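You operate a simulated robot arm through the tools that you are given. There is no shell and no other tool. Be economical: measure what you need, move in short steps, check, and stop when the job is done.

Carry out the task below with a simulated robot arm. There is one attempt and no reset: what you move stays moved.

TASK
Put the marked jug in the red wash bowl.

Only the result counts: the job must be done as asked and must still hold three seconds after the hand-in. Knocking over, shifting, dropping, spilling or breaking anything else fails it.

THE ROBOT
A 7-joint arm with a two-finger parallel gripper, fixed in place. Base frame: the origin is at the foot of the arm, x ahead of it, y to its left, z up; the work surface is at about z = 0. Units: mm, degrees, N and s.
With the tool pointing down near the work surface it reaches from about 240 to 620 mm from the base axis. Its first joint turns from -66.0 to 66.0 degrees. Payload 2.6 kg.
Tool frame: the origin (TCP) lies between the finger pads and is the grasp point; the fingertips stand 30 mm ahead of it; z points along the fingers, y is the line along which they close. The gripper opens to 94 mm. The fingers are 28 mm wide and 10 mm thick; the gripper's body (50 by 96 mm) begins 55 mm behind the TCP.
Orientation is told as [roll, pitch, yaw] about the base's x, y, z axes, in that order, counted from this pose: with the fingers straight down and closing along the base's y, the tool's x points along the base's -x, its y along +y and its z along -z.

THE INTERFACE
- The arm moves only by the tool jog_arm. Its argument "moves" is a list of rows, each an object (a shift or turn left out is 0, a gripper value left out holds the last) with "delta_rot": the turn, a rotation vector about the tool's x, y, z in degrees, a list of three; "linear": the shift along the tool's x, y, z in mm, a list of three; "hand": the finger opening in mm, from 0 to 94. In form: [{"delta_rot": [rx, ry, rz], "linear": [dx, dy, dz], "hand": hand}, ...]. A call has 1 to 12 rows; each row is the pose to reach, as a shift and turn from the pose commanded when the call began, along the tool's axes at that moment. Rows are played at 5 a second. More than 50 mm and 8.6 degrees between two rows, or a gripper value outside its range, and nothing of the call is played. A pose out of reach is approached as far as the arm can. The call stops where the force on the tool passes 40 N (or 10 N more than at its start, if that is more) or the arm is blocked; 0.2 s more then pass. Each finger travels about 72 mm/s and halts on what it meets, pressing with about 22 N; the grip force reading is that of the motor and also rises with nothing between the fingers. The clock runs only during rows and for 0.2 s after the last one: add rows that repeat a pose to give the fingers time. It gives the time, the measured TCP pose, the force on the tool (base axes), the opening and the grip force at its end, in the units of the frame above (readings bear some noise), and new pictures: "views" is both (left out), scene, wrist or none.
- Cameras (640 x 400 px; columns grow to the right, rows downward): "scene" is fixed at [44.7, 457.1, 578.9]; the picture's right is [-0.71, -0.70, 0.00], its down [-0.30, 0.30, -0.91] and it looks along [0.63, -0.65, -0.42] (base axes); focal length 357 px, centre (320, 200). "wrist" rides on the gripper at [76, 14, -103] in the tool frame; the picture's right is [-0.18, 0.98, 0.00], its down [-0.75, -0.14, -0.64] and it looks along [-0.63, -0.12, 0.77] (tool axes); focal length 243 px, centre (320, 200). There is no depth. A picture from a camera that has moved, and an enlarged one, comes with that camera's place and axes in the base frame and with its lens. The place of the scene camera against the robot may be out by one fixed shift of up to 25 mm in any direction.
- inspect(camera, box): a new picture of the part [left, top, right, bottom] of that camera's present view, enlarged. The clock stands still meanwhile.
- close_job(): hands the job in; it is judged then, once.

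Go step by step. Nothing tells you positions but the pictures and the camera data: compare them with the known pose of the tool, close in by small moves and look again before you grip or let go. The budget is 90 turns and 200 pictures, counting those below and the enlarged ones. Unless the task says otherwise, let go and move clear before handing in, and close with one line.

The tools are called after ">>>" by a JSON object that holds its "api" and its "payload". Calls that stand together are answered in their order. jog_arm: Moves the arm, as the interface text tells. Its arguments: {"type":"object","properties":{"moves":{"type":"array","items":{"type":"object","properties":{"delta_rot":{"type":"array","items":{"type":"number"}},"linear":{"type":"array","items":{"type":"number"}},"hand":{"type":"number"}}}},"views":{"type":"string","enum":["both","scene","wrist","none"]}},"required":["moves"]} The other tools are called the same way: inspect (camera, box) takes an enlarged picture of a part of a camera's view; close_job () hands the job in.

At the start:

```text
t: 0.0
position: [374.7, -24.2, 354.7]
tool_rot: [0.0, -0.1, -0.1]
wrist_force: [-0.1, 0.2, 0.1]
grip_width: 93.8
gripper_force: 0.1
```

scene: 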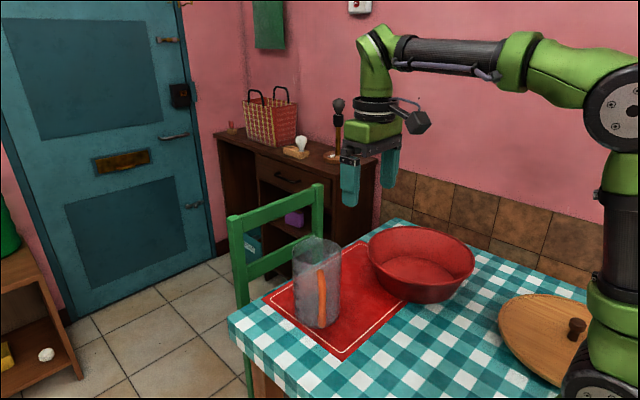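
wrist: 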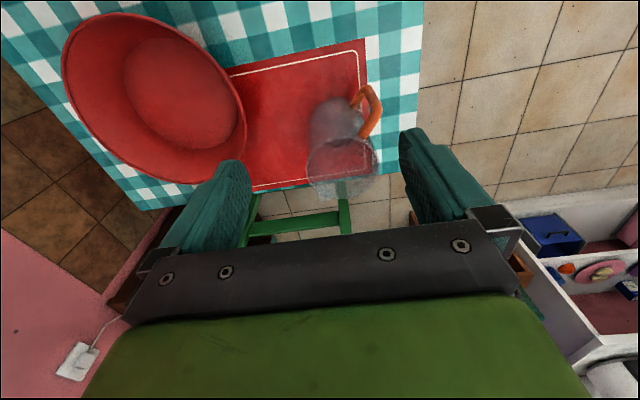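

The jug looks like a clear, open cylinder with an orange handle, standing on the red mat, and the red bowl is beside it at lower y. I'll look closer at both before moving.

>>> {"api": "inspect", "payload": {"camera": "scene", "box": [220, 200, 500, 375]}}

>>> {"api": "inspect", "payload": {"camera": "wrist", "box": [240, 60, 432, 220]}}

```text
2.29 times, centred on (360, 288) of scene
camera zoom: at [44.7, 457.1, 578.9], right [-0.71, -0.7, 0.0], down [-0.3, 0.3, -0.91], along [0.63, -0.65, -0.42], focal length 817 px, centre (229, 0)
```

zoom: 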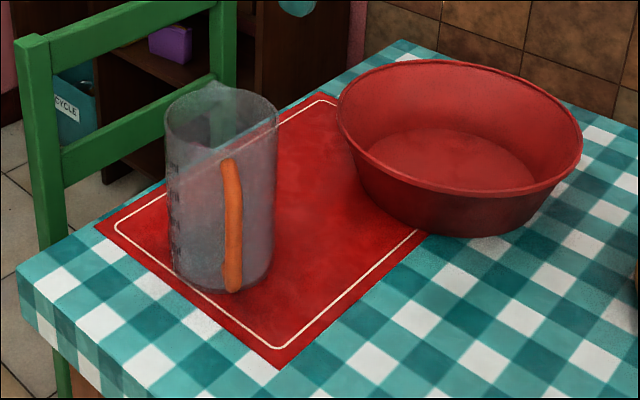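

```text
2.50 times, centred on (336, 140) of wrist
camera zoom: at [297.6, -10.0, 457.6], right [0.18, 0.98, 0.0], down [0.75, -0.14, 0.64], along [0.63, -0.12, -0.77], focal length 606 px, centre (280, 350)
```

zoom: 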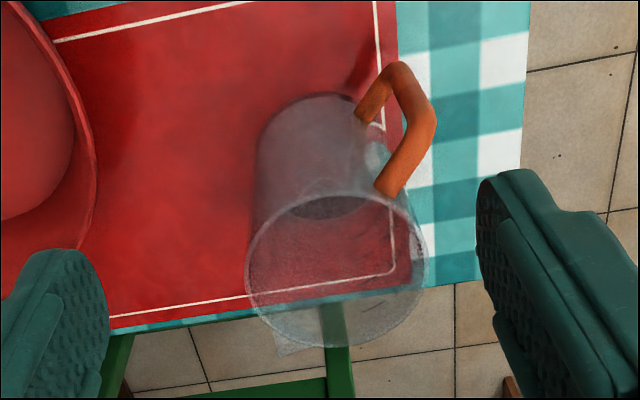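

The jug is a graduated, seemingly empty cylinder about 100 mm wide and 170 mm high at about (482, -12). That is too wide to grip across, so I'll pinch its wall on the near side toward the bowl, away from both handle and spout. First I'll turn the tool 45° and move above that wall at the present height.

>>> {"api": "jog_arm", "payload": {"moves": [{"delta_rot": [0, 0, 7.5], "linear": [-12, -4, 0]}, {"delta_rot": [0, 0, 15], "linear": [-24, -8, 0]}, {"delta_rot": [0, 0, 22.5], "linear": [-36, -12, 0]}, {"delta_rot": [0, 0, 30], "linear": [-48, -16, 0]}, {"delta_rot": [0, 0, 37.5], "linear": [-60, -20, 0]}, {"delta_rot": [0, 0, 45], "linear": [-72, -24, 0]}, {"delta_rot": [0, 0, 45], "linear": [-72, -24, 0]}]}}

```text
t: 1.6
position: [448.4, -49.2, 355.5]
tool_rot: [0.1, -0.1, -45.1]
wrist_force: [0.3, -0.1, -0.1]
grip_width: 94.0
gripper_force: 0.2
camera wrist: at [403.7, 14.7, 457.7], right [0.83, 0.56, 0.0], down [0.43, -0.63, 0.64], along [0.36, -0.53, -0.77], focal length 243 px, centre (320, 200)
```

scene: 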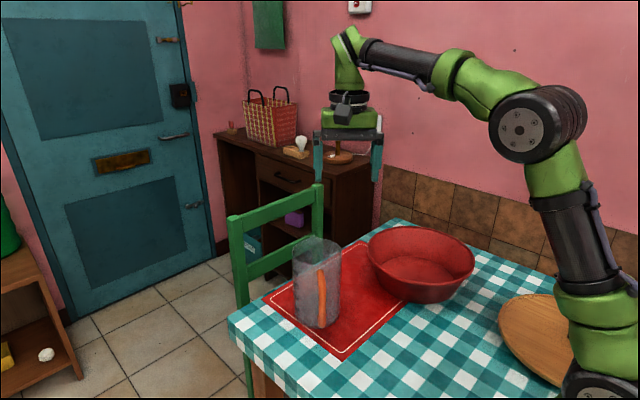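
wrist: 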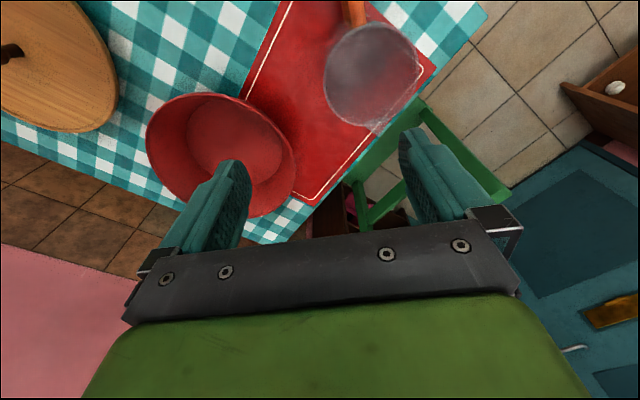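

The rim triangulates near (484, -9, 172), which agrees with the first estimate. I'll zoom in to refine it.

>>> {"api": "inspect", "payload": {"camera": "wrist", "box": [280, 0, 472, 140]}}

>>> {"api": "inspect", "payload": {"camera": "wrist", "box": [120, 70, 320, 240]}}

```text
2.86 times, centred on (376, 70) of wrist
camera zoom: at [403.7, 14.7, 457.7], right [0.83, 0.56, 0.0], down [0.43, -0.63, 0.64], along [0.36, -0.53, -0.77], focal length 693 px, centre (160, 571)
```

zoom: 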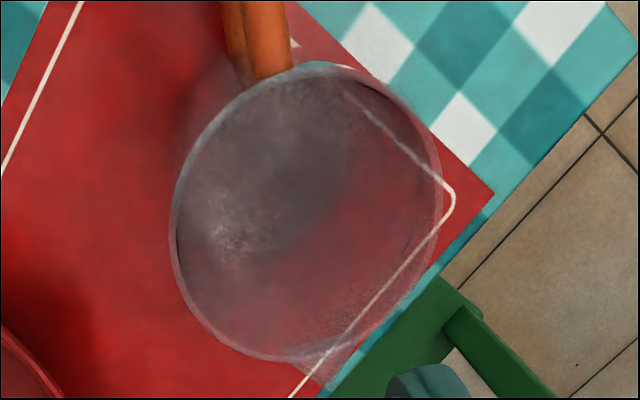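

```text
2.35 times, centred on (220, 155) of wrist
camera zoom: at [403.7, 14.7, 457.7], right [0.83, 0.56, 0.0], down [0.43, -0.63, 0.64], along [0.36, -0.53, -0.77], focal length 571 px, centre (555, 306)
```

zoom: 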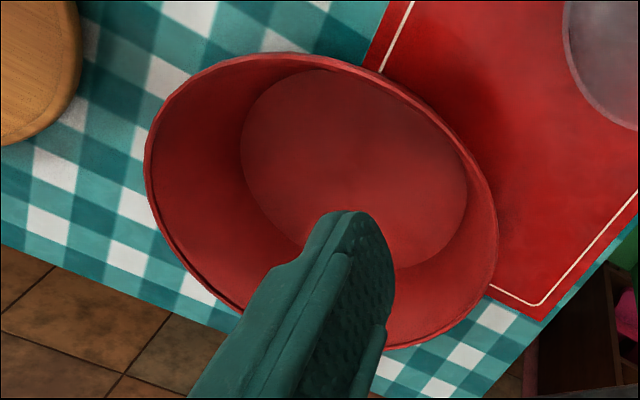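

The rim centre comes out at about (487, -11), with its top near z = 162 to 170 and a radius of about 51. The target wall point is therefore (451, -47), almost directly under the TCP. I'll narrow the fingers to 60 and go down to just above the rim to check.

>>> {"api": "jog_arm", "payload": {"moves": [{"linear": [0, 1, 40], "hand": 60}, {"linear": [0, 2, 80], "hand": 60}, {"linear": [0, 3, 120], "hand": 60}, {"linear": [0, 3, 135], "hand": 60}, {"linear": [0, 3, 135], "hand": 60}]}}

```text
t: 2.8
position: [448.7, -47.3, 220.1]
tool_rot: [0.0, 0.0, -45.0]
wrist_force: [-0.4, -0.2, 0.0]
grip_width: 60.0
gripper_force: 0.1
camera wrist: at [403.9, 17.2, 322.0], right [0.83, 0.56, 0.0], down [0.43, -0.63, 0.64], along [0.36, -0.53, -0.77], focal length 243 px, centre (320, 200)
```

scene: 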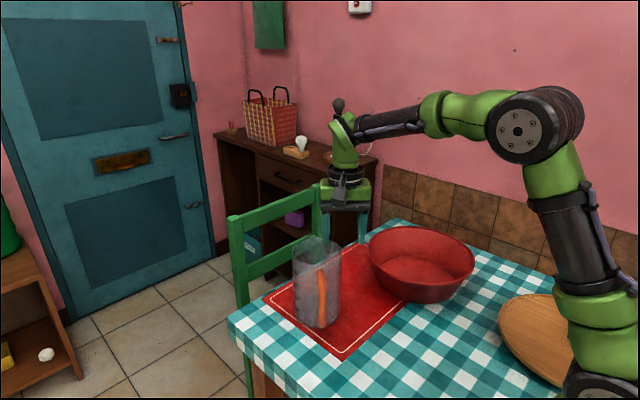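
wrist: 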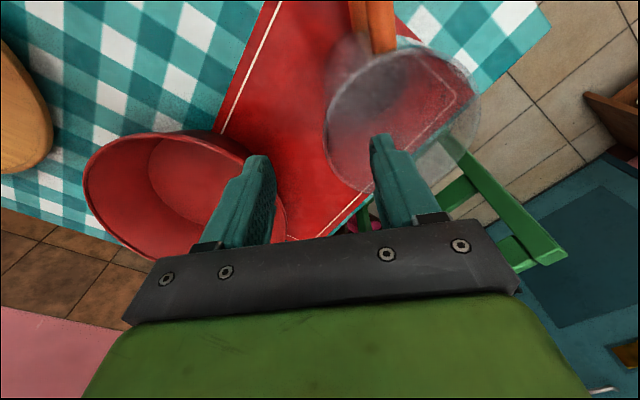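

The inner finger is over the jug opening. I'll zoom in to fix where the wall is and how high the rim sits.

>>> {"api": "inspect", "payload": {"camera": "wrist", "box": [220, 30, 500, 230]}}

>>> {"api": "inspect", "payload": {"camera": "scene", "box": [260, 160, 420, 340]}}

```text
2.00 times, centred on (360, 130) of wrist
camera zoom: at [403.9, 17.2, 322.0], right [0.83, 0.56, 0.0], down [0.43, -0.63, 0.64], along [0.36, -0.53, -0.77], focal length 485 px, centre (240, 340)
```

zoom: 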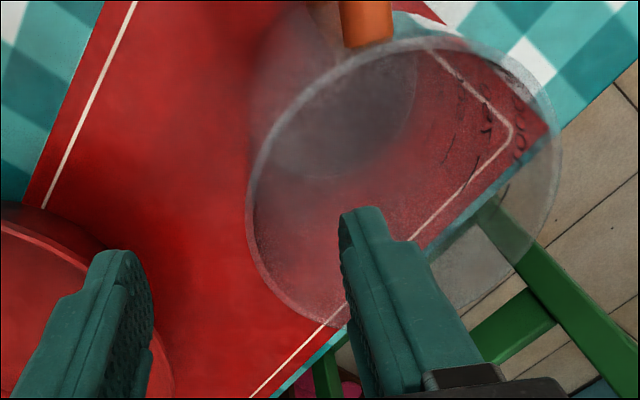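

```text
2.22 times, centred on (340, 250) of scene
camera zoom: at [44.7, 457.1, 578.9], right [-0.71, -0.7, 0.0], down [-0.3, 0.3, -0.91], along [0.63, -0.65, -0.42], focal length 794 px, centre (276, 89)
```

zoom: 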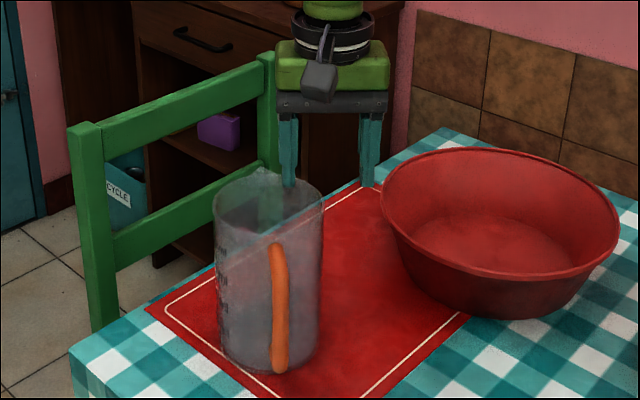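

The scene view shows the jug wall about 4 mm inward of the finger midpoint, with the rim near z = 172. I'll shift inward and go down with the wall between the fingers.

>>> {"api": "jog_arm", "payload": {"moves": [{"linear": [0, 4, 0], "hand": 60}, {"linear": [0, 4, 20], "hand": 60}, {"linear": [0, 4, 40], "hand": 60}, {"linear": [0, 4, 55], "hand": 60}, {"linear": [0, 4, 68], "hand": 60}, {"linear": [0, 4, 68], "hand": 60}]}}

>>> {"api": "inspect", "payload": {"camera": "scene", "box": [260, 160, 420, 340]}}

>>> {"api": "inspect", "payload": {"camera": "wrist", "box": [200, 50, 480, 250]}}

```text
t: 4.2
position: [451.7, -43.7, 154.1]
tool_rot: [0.0, 0.0, -45.0]
wrist_force: [0.0, -0.3, -0.1]
grip_width: 60.1
gripper_force: 0.1
camera wrist: at [407.3, 20.3, 255.7], right [0.83, 0.56, 0.0], down [0.43, -0.63, 0.64], along [0.36, -0.53, -0.77], focal length 243 px, centre (320, 200)
```

scene: 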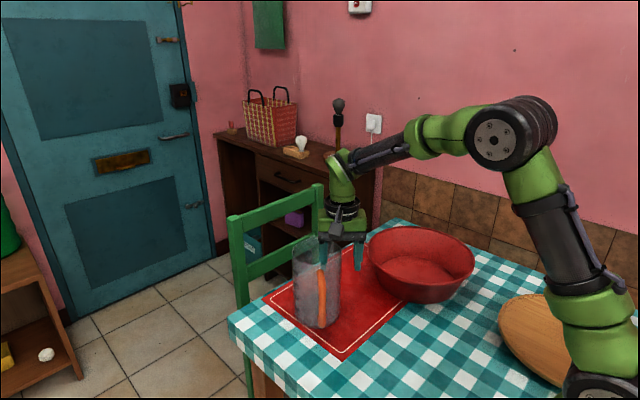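
wrist: 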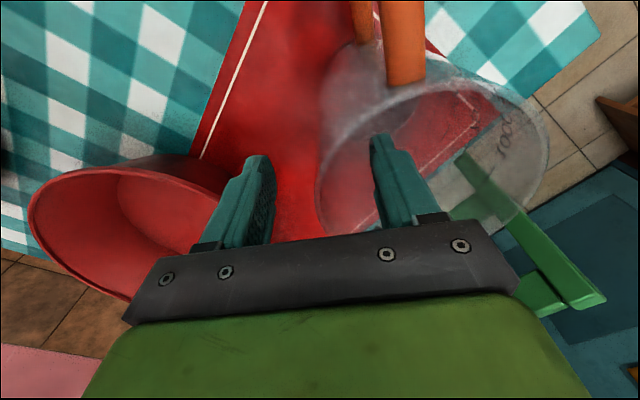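

```text
2.22 times, centred on (340, 250) of scene
camera zoom: at [44.7, 457.1, 578.9], right [-0.71, -0.7, 0.0], down [-0.3, 0.3, -0.91], along [0.63, -0.65, -0.42], focal length 794 px, centre (276, 89)
```

zoom: 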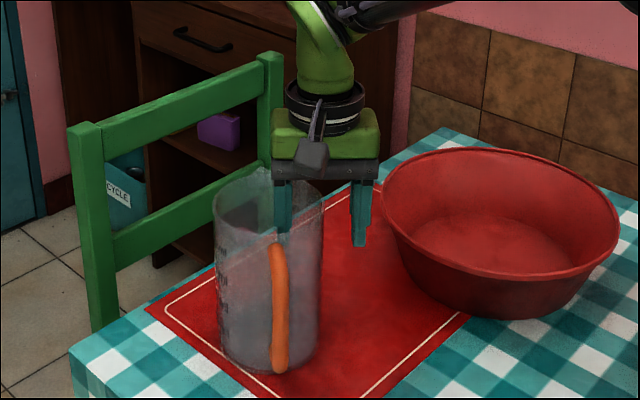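

```text
2.00 times, centred on (340, 150) of wrist
camera zoom: at [407.3, 20.3, 255.7], right [0.83, 0.56, 0.0], down [0.43, -0.63, 0.64], along [0.36, -0.53, -0.77], focal length 485 px, centre (280, 300)
```

zoom: 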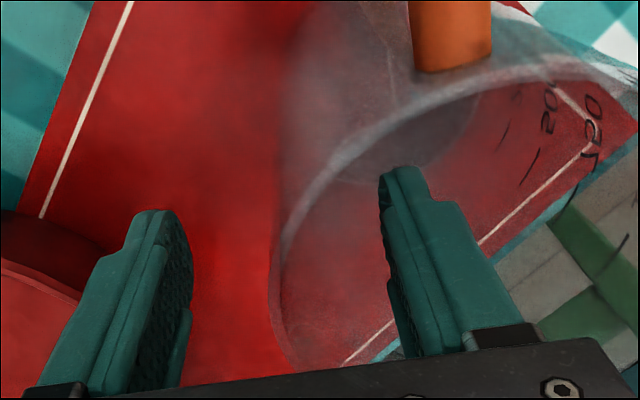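

The wall sits between the fingers and almost centred, with the tips about 43 mm below the rim. Now I'll close.

>>> {"api": "jog_arm", "payload": {"moves": [{"hand": 40}, {"hand": 25}, {"hand": 15}, {"hand": 8}, {"hand": 0}, {"hand": 0}, {"hand": 0}, {"hand": 0}]}}

>>> {"api": "inspect", "payload": {"camera": "scene", "box": [260, 160, 420, 340]}}

```text
t: 6.0
position: [451.8, -44.0, 155.6]
tool_rot: [0.0, 0.0, -45.0]
wrist_force: [-0.3, 0.7, 0.5]
grip_width: 8.4
gripper_force: 22.2
camera wrist: at [407.4, 20.3, 255.9], right [0.83, 0.56, 0.0], down [0.43, -0.63, 0.64], along [0.36, -0.53, -0.77], focal length 243 px, centre (320, 200)
```

scene: 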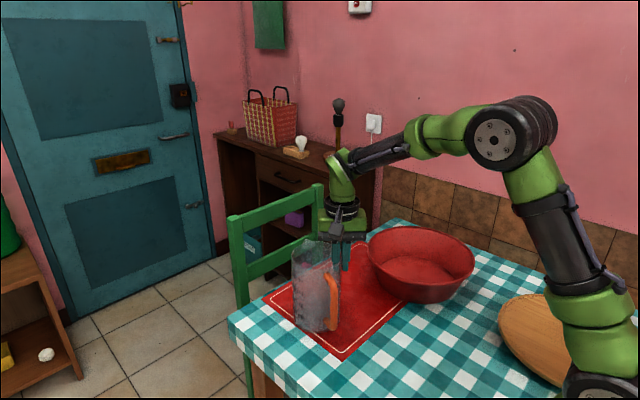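
wrist: 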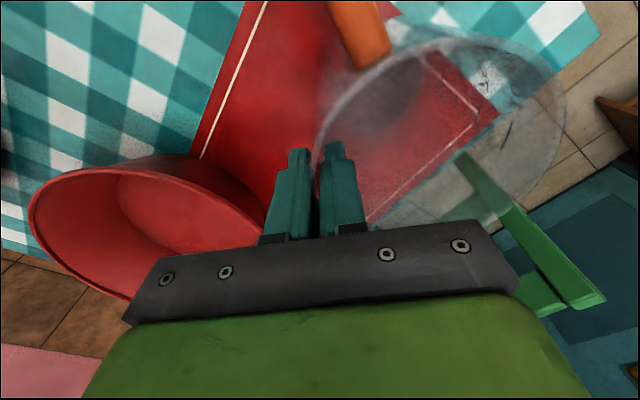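

```text
2.22 times, centred on (340, 250) of scene
camera zoom: at [44.7, 457.1, 578.9], right [-0.71, -0.7, 0.0], down [-0.3, 0.3, -0.91], along [0.63, -0.65, -0.42], focal length 794 px, centre (276, 89)
```

zoom: 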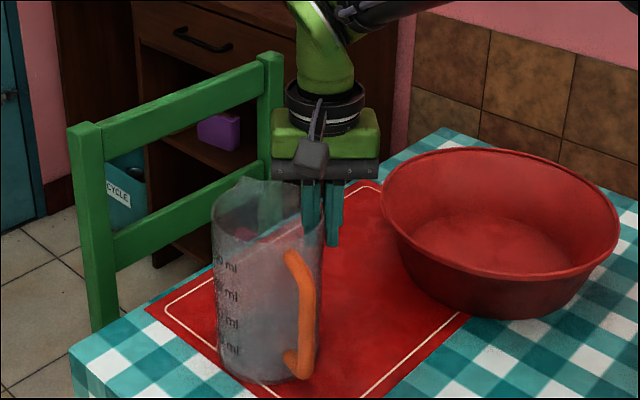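

The grip holds at 8.4 mm and 22 N; the jug turned a little as the pads aligned but still stands upright. I'll try a small lift.

>>> {"api": "jog_arm", "payload": {"moves": [{"linear": [0, 0, -5]}, {"linear": [0, 0, -10]}, {"linear": [0, 0, -15]}, {"linear": [0, 0, -20]}, {"linear": [0, 0, -20]}, {"linear": [0, 0, -20]}]}}

>>> {"api": "inspect", "payload": {"camera": "scene", "box": [260, 160, 420, 340]}}

```text
t: 7.4
position: [450.6, -44.2, 172.2]
tool_rot: [0.0, 0.0, -45.0]
wrist_force: [0.4, -0.7, -2.4]
grip_width: 8.4
gripper_force: 22.3
camera wrist: at [407.0, 20.2, 274.8], right [0.83, 0.56, 0.0], down [0.43, -0.63, 0.64], along [0.36, -0.53, -0.77], focal length 243 px, centre (320, 200)
```

scene: 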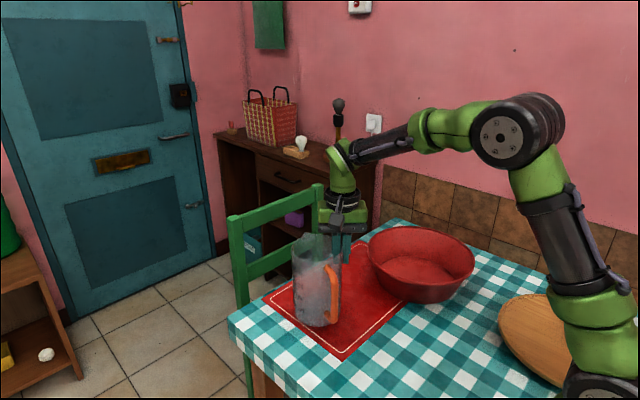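
wrist: 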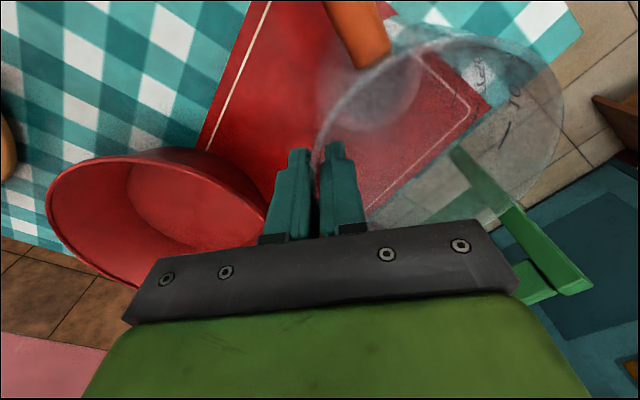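

```text
2.22 times, centred on (340, 250) of scene
camera zoom: at [44.7, 457.1, 578.9], right [-0.71, -0.7, 0.0], down [-0.3, 0.3, -0.91], along [0.63, -0.65, -0.42], focal length 794 px, centre (276, 89)
```

zoom: 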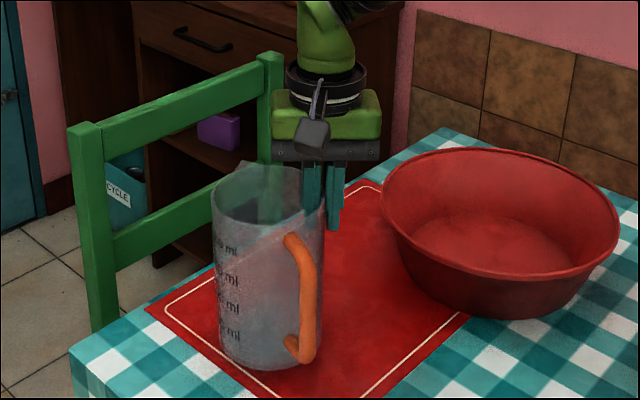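

The jug is lifted cleanly at about 2.4 N, so it is light and stays upright. I'll raise it well above the bowl rim.

>>> {"api": "jog_arm", "payload": {"moves": [{"linear": [0, 0, -15]}, {"linear": [0, 0, -30]}, {"linear": [0, 0, -45]}, {"linear": [0, 0, -60]}, {"linear": [0, 0, -75]}, {"linear": [0, 0, -90]}, {"linear": [0, 0, -105]}, {"linear": [0, 0, -120]}, {"linear": [0, 0, -130]}, {"linear": [0, 0, -130]}]}}

>>> {"api": "inspect", "payload": {"camera": "wrist", "box": [40, 50, 440, 300]}}

```text
t: 9.6
position: [452.3, -43.8, 302.5]
tool_rot: [0.0, 0.0, -45.0]
wrist_force: [-0.1, -0.1, -1.8]
grip_width: 8.3
gripper_force: 21.3
camera wrist: at [406.4, 21.0, 405.0], right [0.83, 0.56, 0.0], down [0.43, -0.63, 0.64], along [0.36, -0.53, -0.77], focal length 243 px, centre (320, 200)
```

scene: 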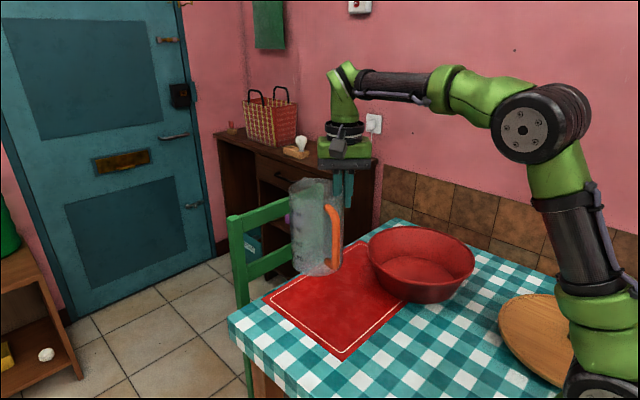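
wrist: 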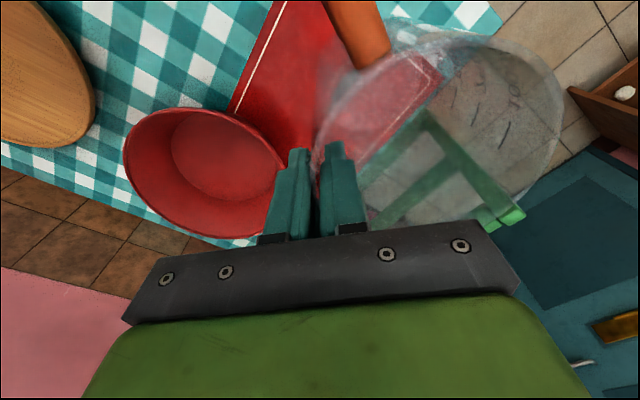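

```text
1.60 times, centred on (240, 175) of wrist
camera zoom: at [406.4, 21.0, 405.0], right [0.83, 0.56, 0.0], down [0.43, -0.63, 0.64], along [0.36, -0.53, -0.77], focal length 388 px, centre (448, 240)
```

zoom: 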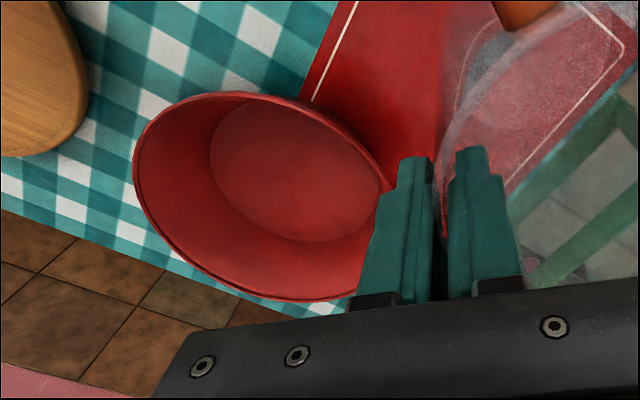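

The bowl floor centre triangulates to (386, -267) with a radius of about 97. The handle points mostly toward -x, so I want the jug centre at about (404, -272), which puts the TCP at (368, -308). I'll go across in two stages.

>>> {"api": "jog_arm", "payload": {"moves": [{"linear": [-4, -8, 0]}, {"linear": [-12, -23, 0]}, {"linear": [-21, -40, 0]}, {"linear": [-30, -58, 0]}, {"linear": [-39, -76, 0]}, {"linear": [-48, -94, 0]}, {"linear": [-57, -111, 0]}, {"linear": [-66, -128, 0]}, {"linear": [-75, -145, 0]}, {"linear": [-81, -157, 0]}, {"linear": [-84, -163, 0]}, {"linear": [-84, -163, 0]}]}}

```text
t: 12.2
position: [394.7, -219.3, 300.7]
tool_rot: [-0.1, 0.1, -45.0]
wrist_force: [1.2, 1.4, -2.7]
grip_width: 8.6
gripper_force: 21.8
camera wrist: at [350.6, -153.7, 404.0], right [0.83, 0.56, 0.0], down [0.43, -0.63, 0.64], along [0.36, -0.53, -0.77], focal length 243 px, centre (320, 200)
```

scene: 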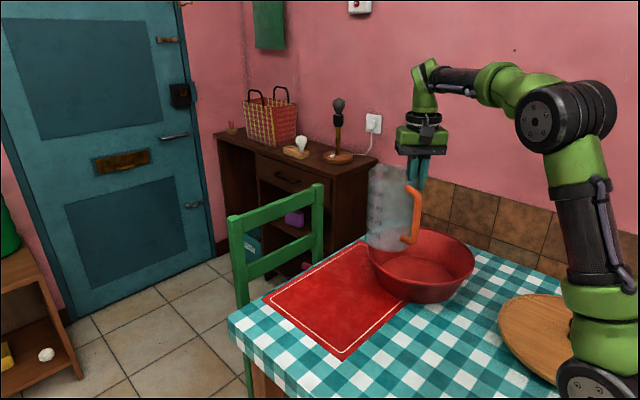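
wrist: 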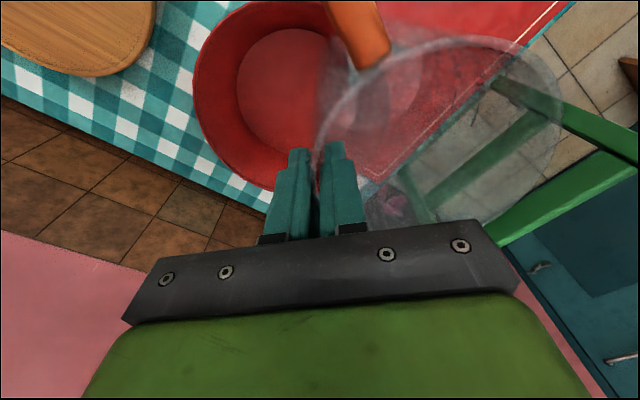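

The bowl centre checks out again at about (382, -270). I'll finish the crossing.

>>> {"api": "jog_arm", "payload": {"moves": [{"linear": [-4, -8, 0]}, {"linear": [-11, -21, 0]}, {"linear": [-19, -37, 0]}, {"linear": [-27, -53, 0]}, {"linear": [-35, -68, 0]}, {"linear": [-41, -79, 0]}, {"linear": [-43, -83, 0]}, {"linear": [-43, -83, 0]}, {"linear": [-43, -83, 0]}]}}

>>> {"api": "inspect", "payload": {"camera": "scene", "box": [340, 100, 520, 310]}}

>>> {"api": "inspect", "payload": {"camera": "wrist", "box": [240, 0, 600, 240]}}

```text
t: 14.2
position: [365.8, -308.4, 303.4]
tool_rot: [0.1, -0.1, -45.1]
wrist_force: [0.3, -0.2, -2.8]
grip_width: 8.8
gripper_force: 22.2
camera wrist: at [321.7, -243.6, 404.8], right [0.83, 0.56, 0.0], down [0.43, -0.63, 0.64], along [0.36, -0.53, -0.77], focal length 243 px, centre (320, 200)
```

scene: 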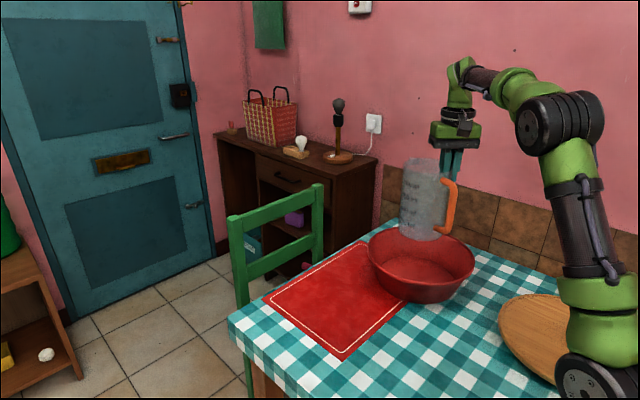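
wrist: 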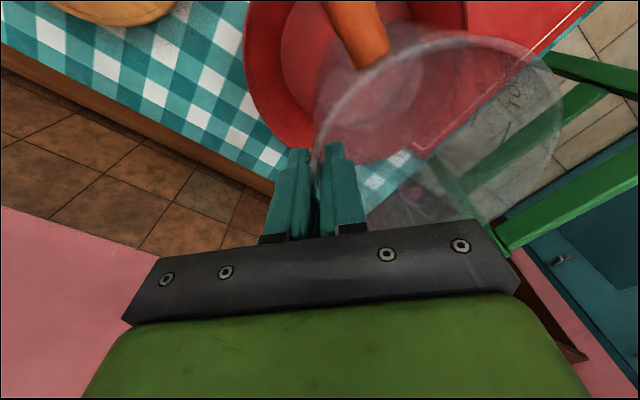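

```text
1.90 times, centred on (430, 205) of scene
camera zoom: at [44.7, 457.0, 578.9], right [-0.71, -0.7, 0.0], down [-0.3, 0.3, -0.91], along [0.63, -0.65, -0.42], focal length 681 px, centre (110, 190)
```

zoom: 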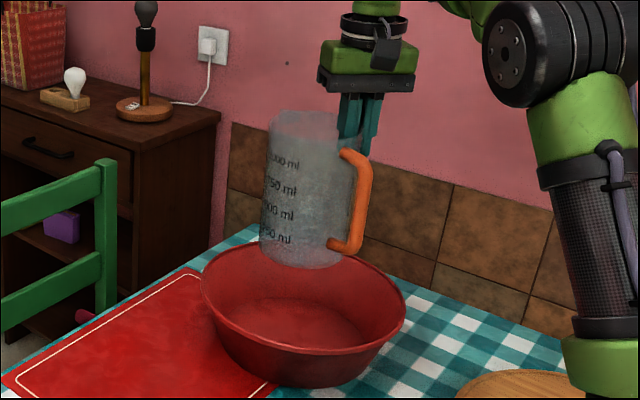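

```text
1.67 times, centred on (420, 120) of wrist
camera zoom: at [321.7, -243.6, 404.8], right [0.83, 0.56, 0.0], down [0.43, -0.63, 0.64], along [0.36, -0.53, -0.77], focal length 404 px, centre (153, 333)
```

zoom: 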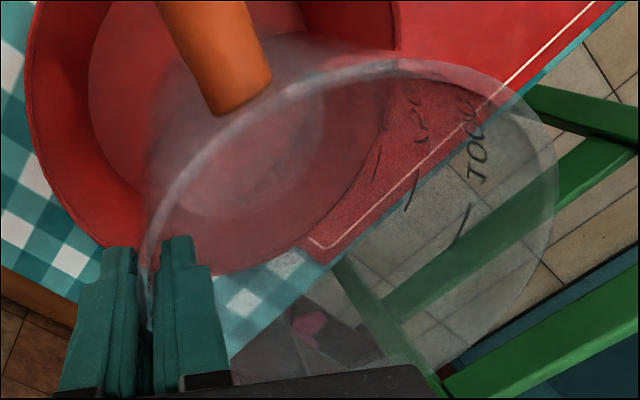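

Looking from both cameras, the jug base is over the bowl floor at about (400, -270), upright, and both jug and handle fit inside. I'll lower to just above the floor.

>>> {"api": "jog_arm", "payload": {"moves": [{"linear": [0, 0, 8]}, {"linear": [0, 0, 22]}, {"linear": [0, 0, 38]}, {"linear": [0, 0, 54]}, {"linear": [0, 0, 70]}, {"linear": [0, 0, 86]}, {"linear": [0, 0, 100]}, {"linear": [0, 0, 112]}, {"linear": [0, 0, 120]}, {"linear": [0, 0, 125]}, {"linear": [0, 0, 125]}]}}

>>> {"api": "inspect", "payload": {"camera": "scene", "box": [340, 130, 520, 310]}}

>>> {"api": "inspect", "payload": {"camera": "wrist", "box": [240, 0, 600, 240]}}

```text
t: 16.6
position: [367.1, -308.1, 177.6]
tool_rot: [0.0, 0.0, -45.0]
wrist_force: [-0.4, -0.3, -2.4]
grip_width: 8.6
gripper_force: 21.3
camera wrist: at [322.4, -243.1, 280.0], right [0.83, 0.56, 0.0], down [0.43, -0.63, 0.64], along [0.36, -0.53, -0.77], focal length 243 px, centre (320, 200)
```

scene: 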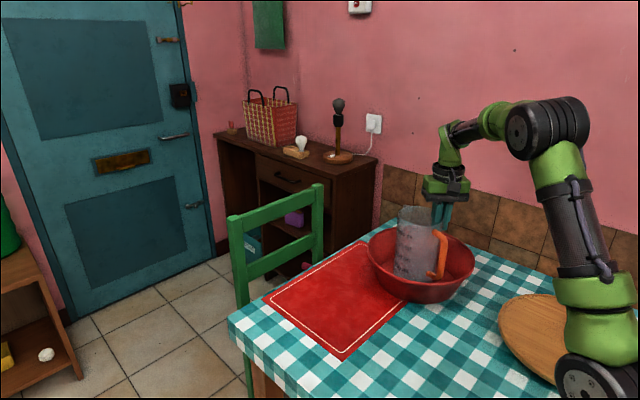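
wrist: 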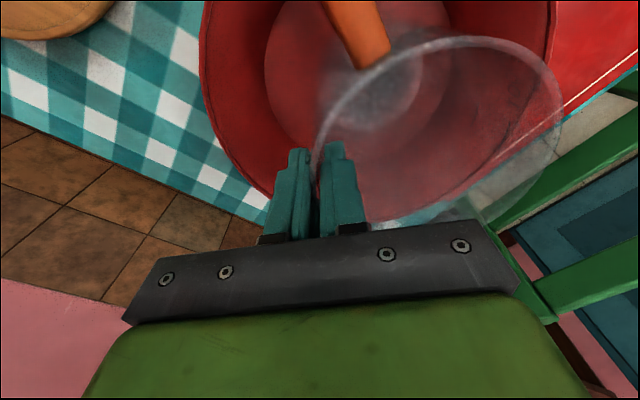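

```text
2.22 times, centred on (430, 220) of scene
camera zoom: at [44.7, 457.0, 578.9], right [-0.71, -0.7, 0.0], down [-0.3, 0.3, -0.91], along [0.63, -0.65, -0.42], focal length 794 px, centre (76, 156)
```

zoom: 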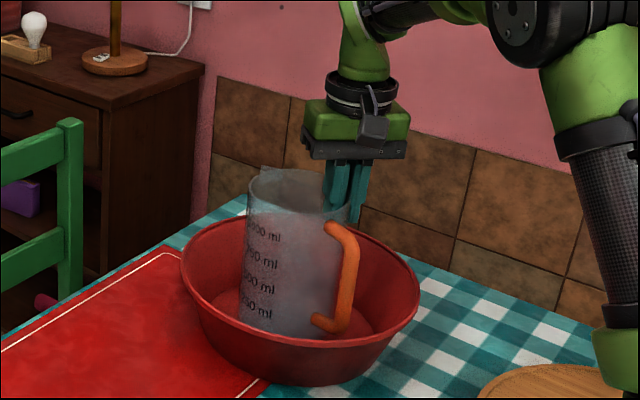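

```text
1.67 times, centred on (420, 120) of wrist
camera zoom: at [322.4, -243.1, 280.0], right [0.83, 0.56, 0.0], down [0.43, -0.63, 0.64], along [0.36, -0.53, -0.77], focal length 404 px, centre (153, 333)
```

zoom: 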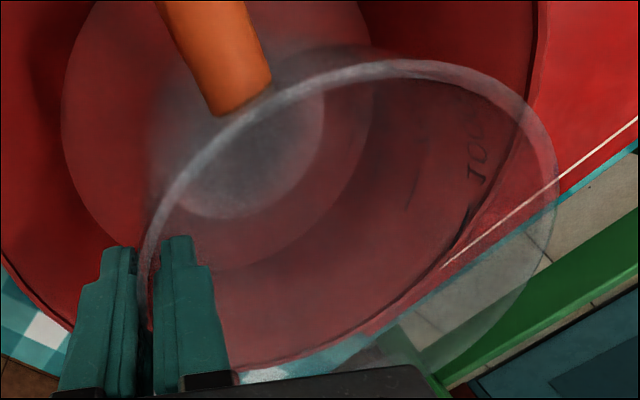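

The jug base sits inside the bowl floor with room on all sides. I'll lower gently to contact.

>>> {"api": "jog_arm", "payload": {"moves": [{"linear": [0, 0, 3]}, {"linear": [0, 0, 6]}, {"linear": [0, 0, 9]}, {"linear": [0, 0, 12]}, {"linear": [0, 0, 12]}], "views": "none"}}

```text
t: 17.8
position: [366.8, -308.1, 163.9]
tool_rot: [0.0, 0.0, -45.0]
wrist_force: [-0.4, -0.4, -2.1]
grip_width: 8.7
gripper_force: 21.7
```

>>> {"api": "jog_arm", "payload": {"moves": [{"linear": [0, 0, 1]}, {"linear": [0, 0, 2]}, {"linear": [0, 0, 3]}, {"linear": [0, 0, 3]}], "views": "none"}}

```text
t: 18.8
position: [367.4, -306.7, 162.2]
tool_rot: [0.0, 0.0, -45.0]
wrist_force: [-0.6, -0.4, -1.9]
grip_width: 8.4
gripper_force: 22.0
```

No contact yet: the force still shows the jug's weight. I'll keep lowering in small steps.

>>> {"api": "jog_arm", "payload": {"moves": [{"linear": [0, 0, 1]}, {"linear": [0, 0, 2]}, {"linear": [0, 0, 2]}], "views": "none"}}

```text
t: 19.6
position: [367.2, -307.9, 159.2]
tool_rot: [0.0, -0.1, -45.0]
wrist_force: [-0.3, -0.5, -0.3]
grip_width: 8.6
gripper_force: 22.1
```

The force has dropped to near zero, so the base is touching. One more millimetre and a look.

>>> {"api": "jog_arm", "payload": {"moves": [{"linear": [0, 0, 1]}, {"linear": [0, 0, 1]}], "views": "none"}}

>>> {"api": "inspect", "payload": {"camera": "scene", "box": [340, 130, 520, 310]}}

```text
t: 20.2
position: [367.4, -307.4, 160.4]
tool_rot: [0.0, 0.1, -45.1]
wrist_force: [-3.1, 2.6, 9.1]
grip_width: 8.7
gripper_force: 21.8
```

```text
2.22 times, centred on (430, 220) of scene
camera zoom: at [44.7, 457.1, 578.8], right [-0.71, -0.7, 0.0], down [-0.3, 0.3, -0.91], along [0.63, -0.65, -0.42], focal length 794 px, centre (76, 156)
```

zoom: 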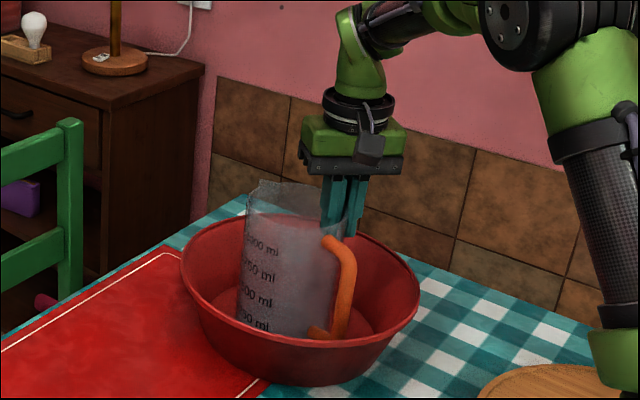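

The base is firmly down. I'll ease off 1 mm and open the fingers slowly.

>>> {"api": "jog_arm", "payload": {"moves": [{"linear": [0, 0, -1]}, {"linear": [0, 0, -1], "hand": 12}, {"linear": [0, 0, -1], "hand": 18}, {"linear": [0, 0, -1], "hand": 28}, {"linear": [0, 0, -1], "hand": 40}, {"linear": [0, 0, -1], "hand": 46}, {"linear": [0, 0, -1], "hand": 46}]}}

>>> {"api": "inspect", "payload": {"camera": "scene", "box": [340, 130, 520, 310]}}

```text
t: 21.8
position: [366.8, -307.7, 161.2]
tool_rot: [-0.1, 0.0, -45.0]
wrist_force: [0.4, 0.7, 1.1]
grip_width: 45.9
gripper_force: 0.1
camera wrist: at [322.9, -243.4, 262.7], right [0.83, 0.56, 0.0], down [0.43, -0.63, 0.64], along [0.36, -0.53, -0.77], focal length 243 px, centre (320, 200)
```

scene: 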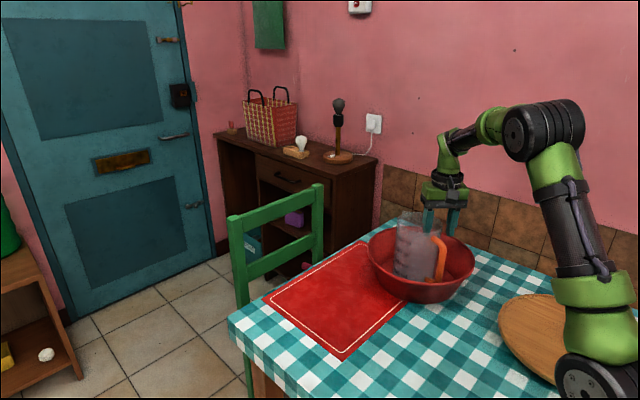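
wrist: 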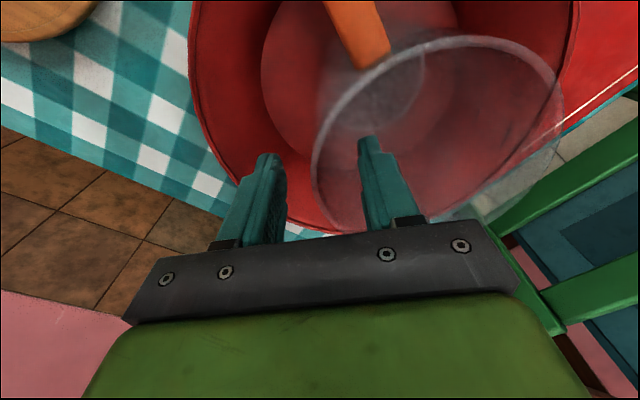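

```text
2.22 times, centred on (430, 220) of scene
camera zoom: at [44.7, 457.1, 578.9], right [-0.71, -0.7, 0.0], down [-0.3, 0.3, -0.91], along [0.63, -0.65, -0.42], focal length 794 px, centre (76, 156)
```

zoom: 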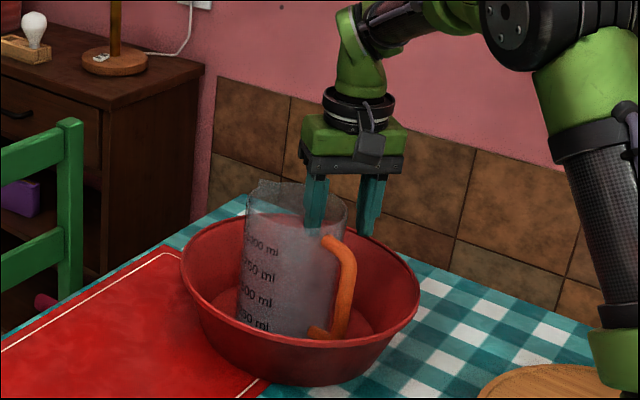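

The jug stands on its own in the bowl and both fingers are clear of the wall. I'll lift straight up and away.

>>> {"api": "jog_arm", "payload": {"moves": [{"linear": [0, 0, -12]}, {"linear": [0, 0, -30]}, {"linear": [0, 0, -50]}, {"linear": [0, 0, -75]}, {"linear": [0, 0, -105]}, {"linear": [0, 0, -135]}, {"linear": [0, 0, -150]}, {"linear": [0, 0, -150]}]}}

>>> {"api": "inspect", "payload": {"camera": "scene", "box": [340, 130, 520, 310]}}

```text
t: 23.6
position: [366.9, -308.2, 309.9]
tool_rot: [0.1, 0.0, -45.1]
wrist_force: [0.0, 0.1, -0.3]
grip_width: 45.8
gripper_force: 0.1
camera wrist: at [322.5, -244.5, 412.4], right [0.83, 0.56, 0.0], down [0.43, -0.63, 0.64], along [0.36, -0.53, -0.77], focal length 243 px, centre (320, 200)
```

scene: 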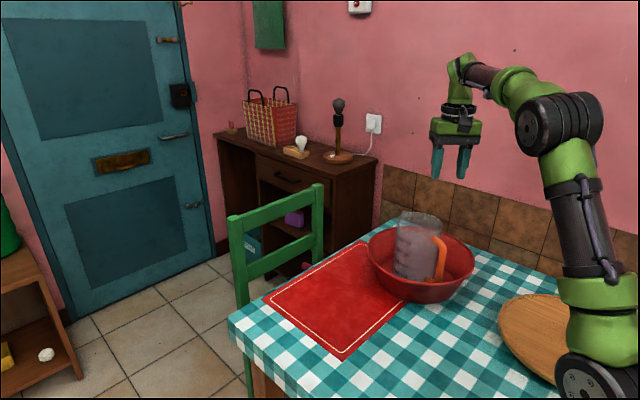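
wrist: 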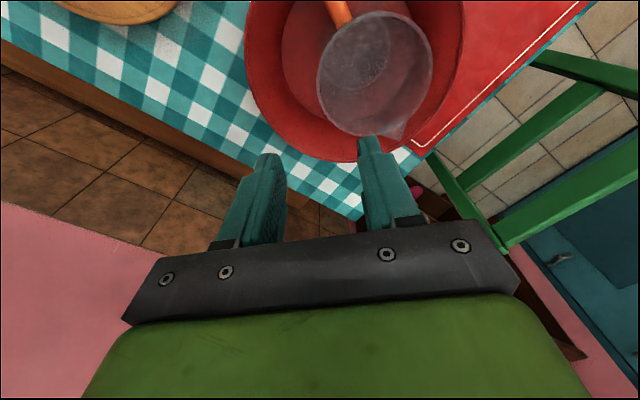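

```text
2.22 times, centred on (430, 220) of scene
camera zoom: at [44.7, 457.1, 578.9], right [-0.71, -0.7, 0.0], down [-0.3, 0.3, -0.91], along [0.63, -0.65, -0.42], focal length 794 px, centre (76, 156)
```

zoom: 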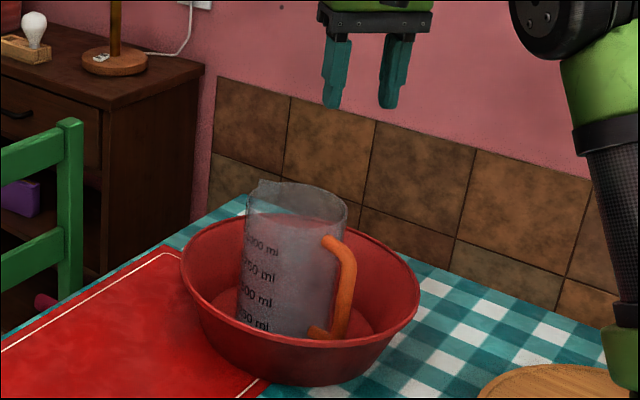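

The marked jug stands upright in the red wash bowl, the bowl hasn't moved, and the arm is clear, so I'm handing in.

>>> {"api": "close_job", "payload": {}}

```text
The job is handed in.
```

The marked jug is standing upright in the red wash bowl; the arm let go and moved clear, and in the last pictures nothing else had been moved.
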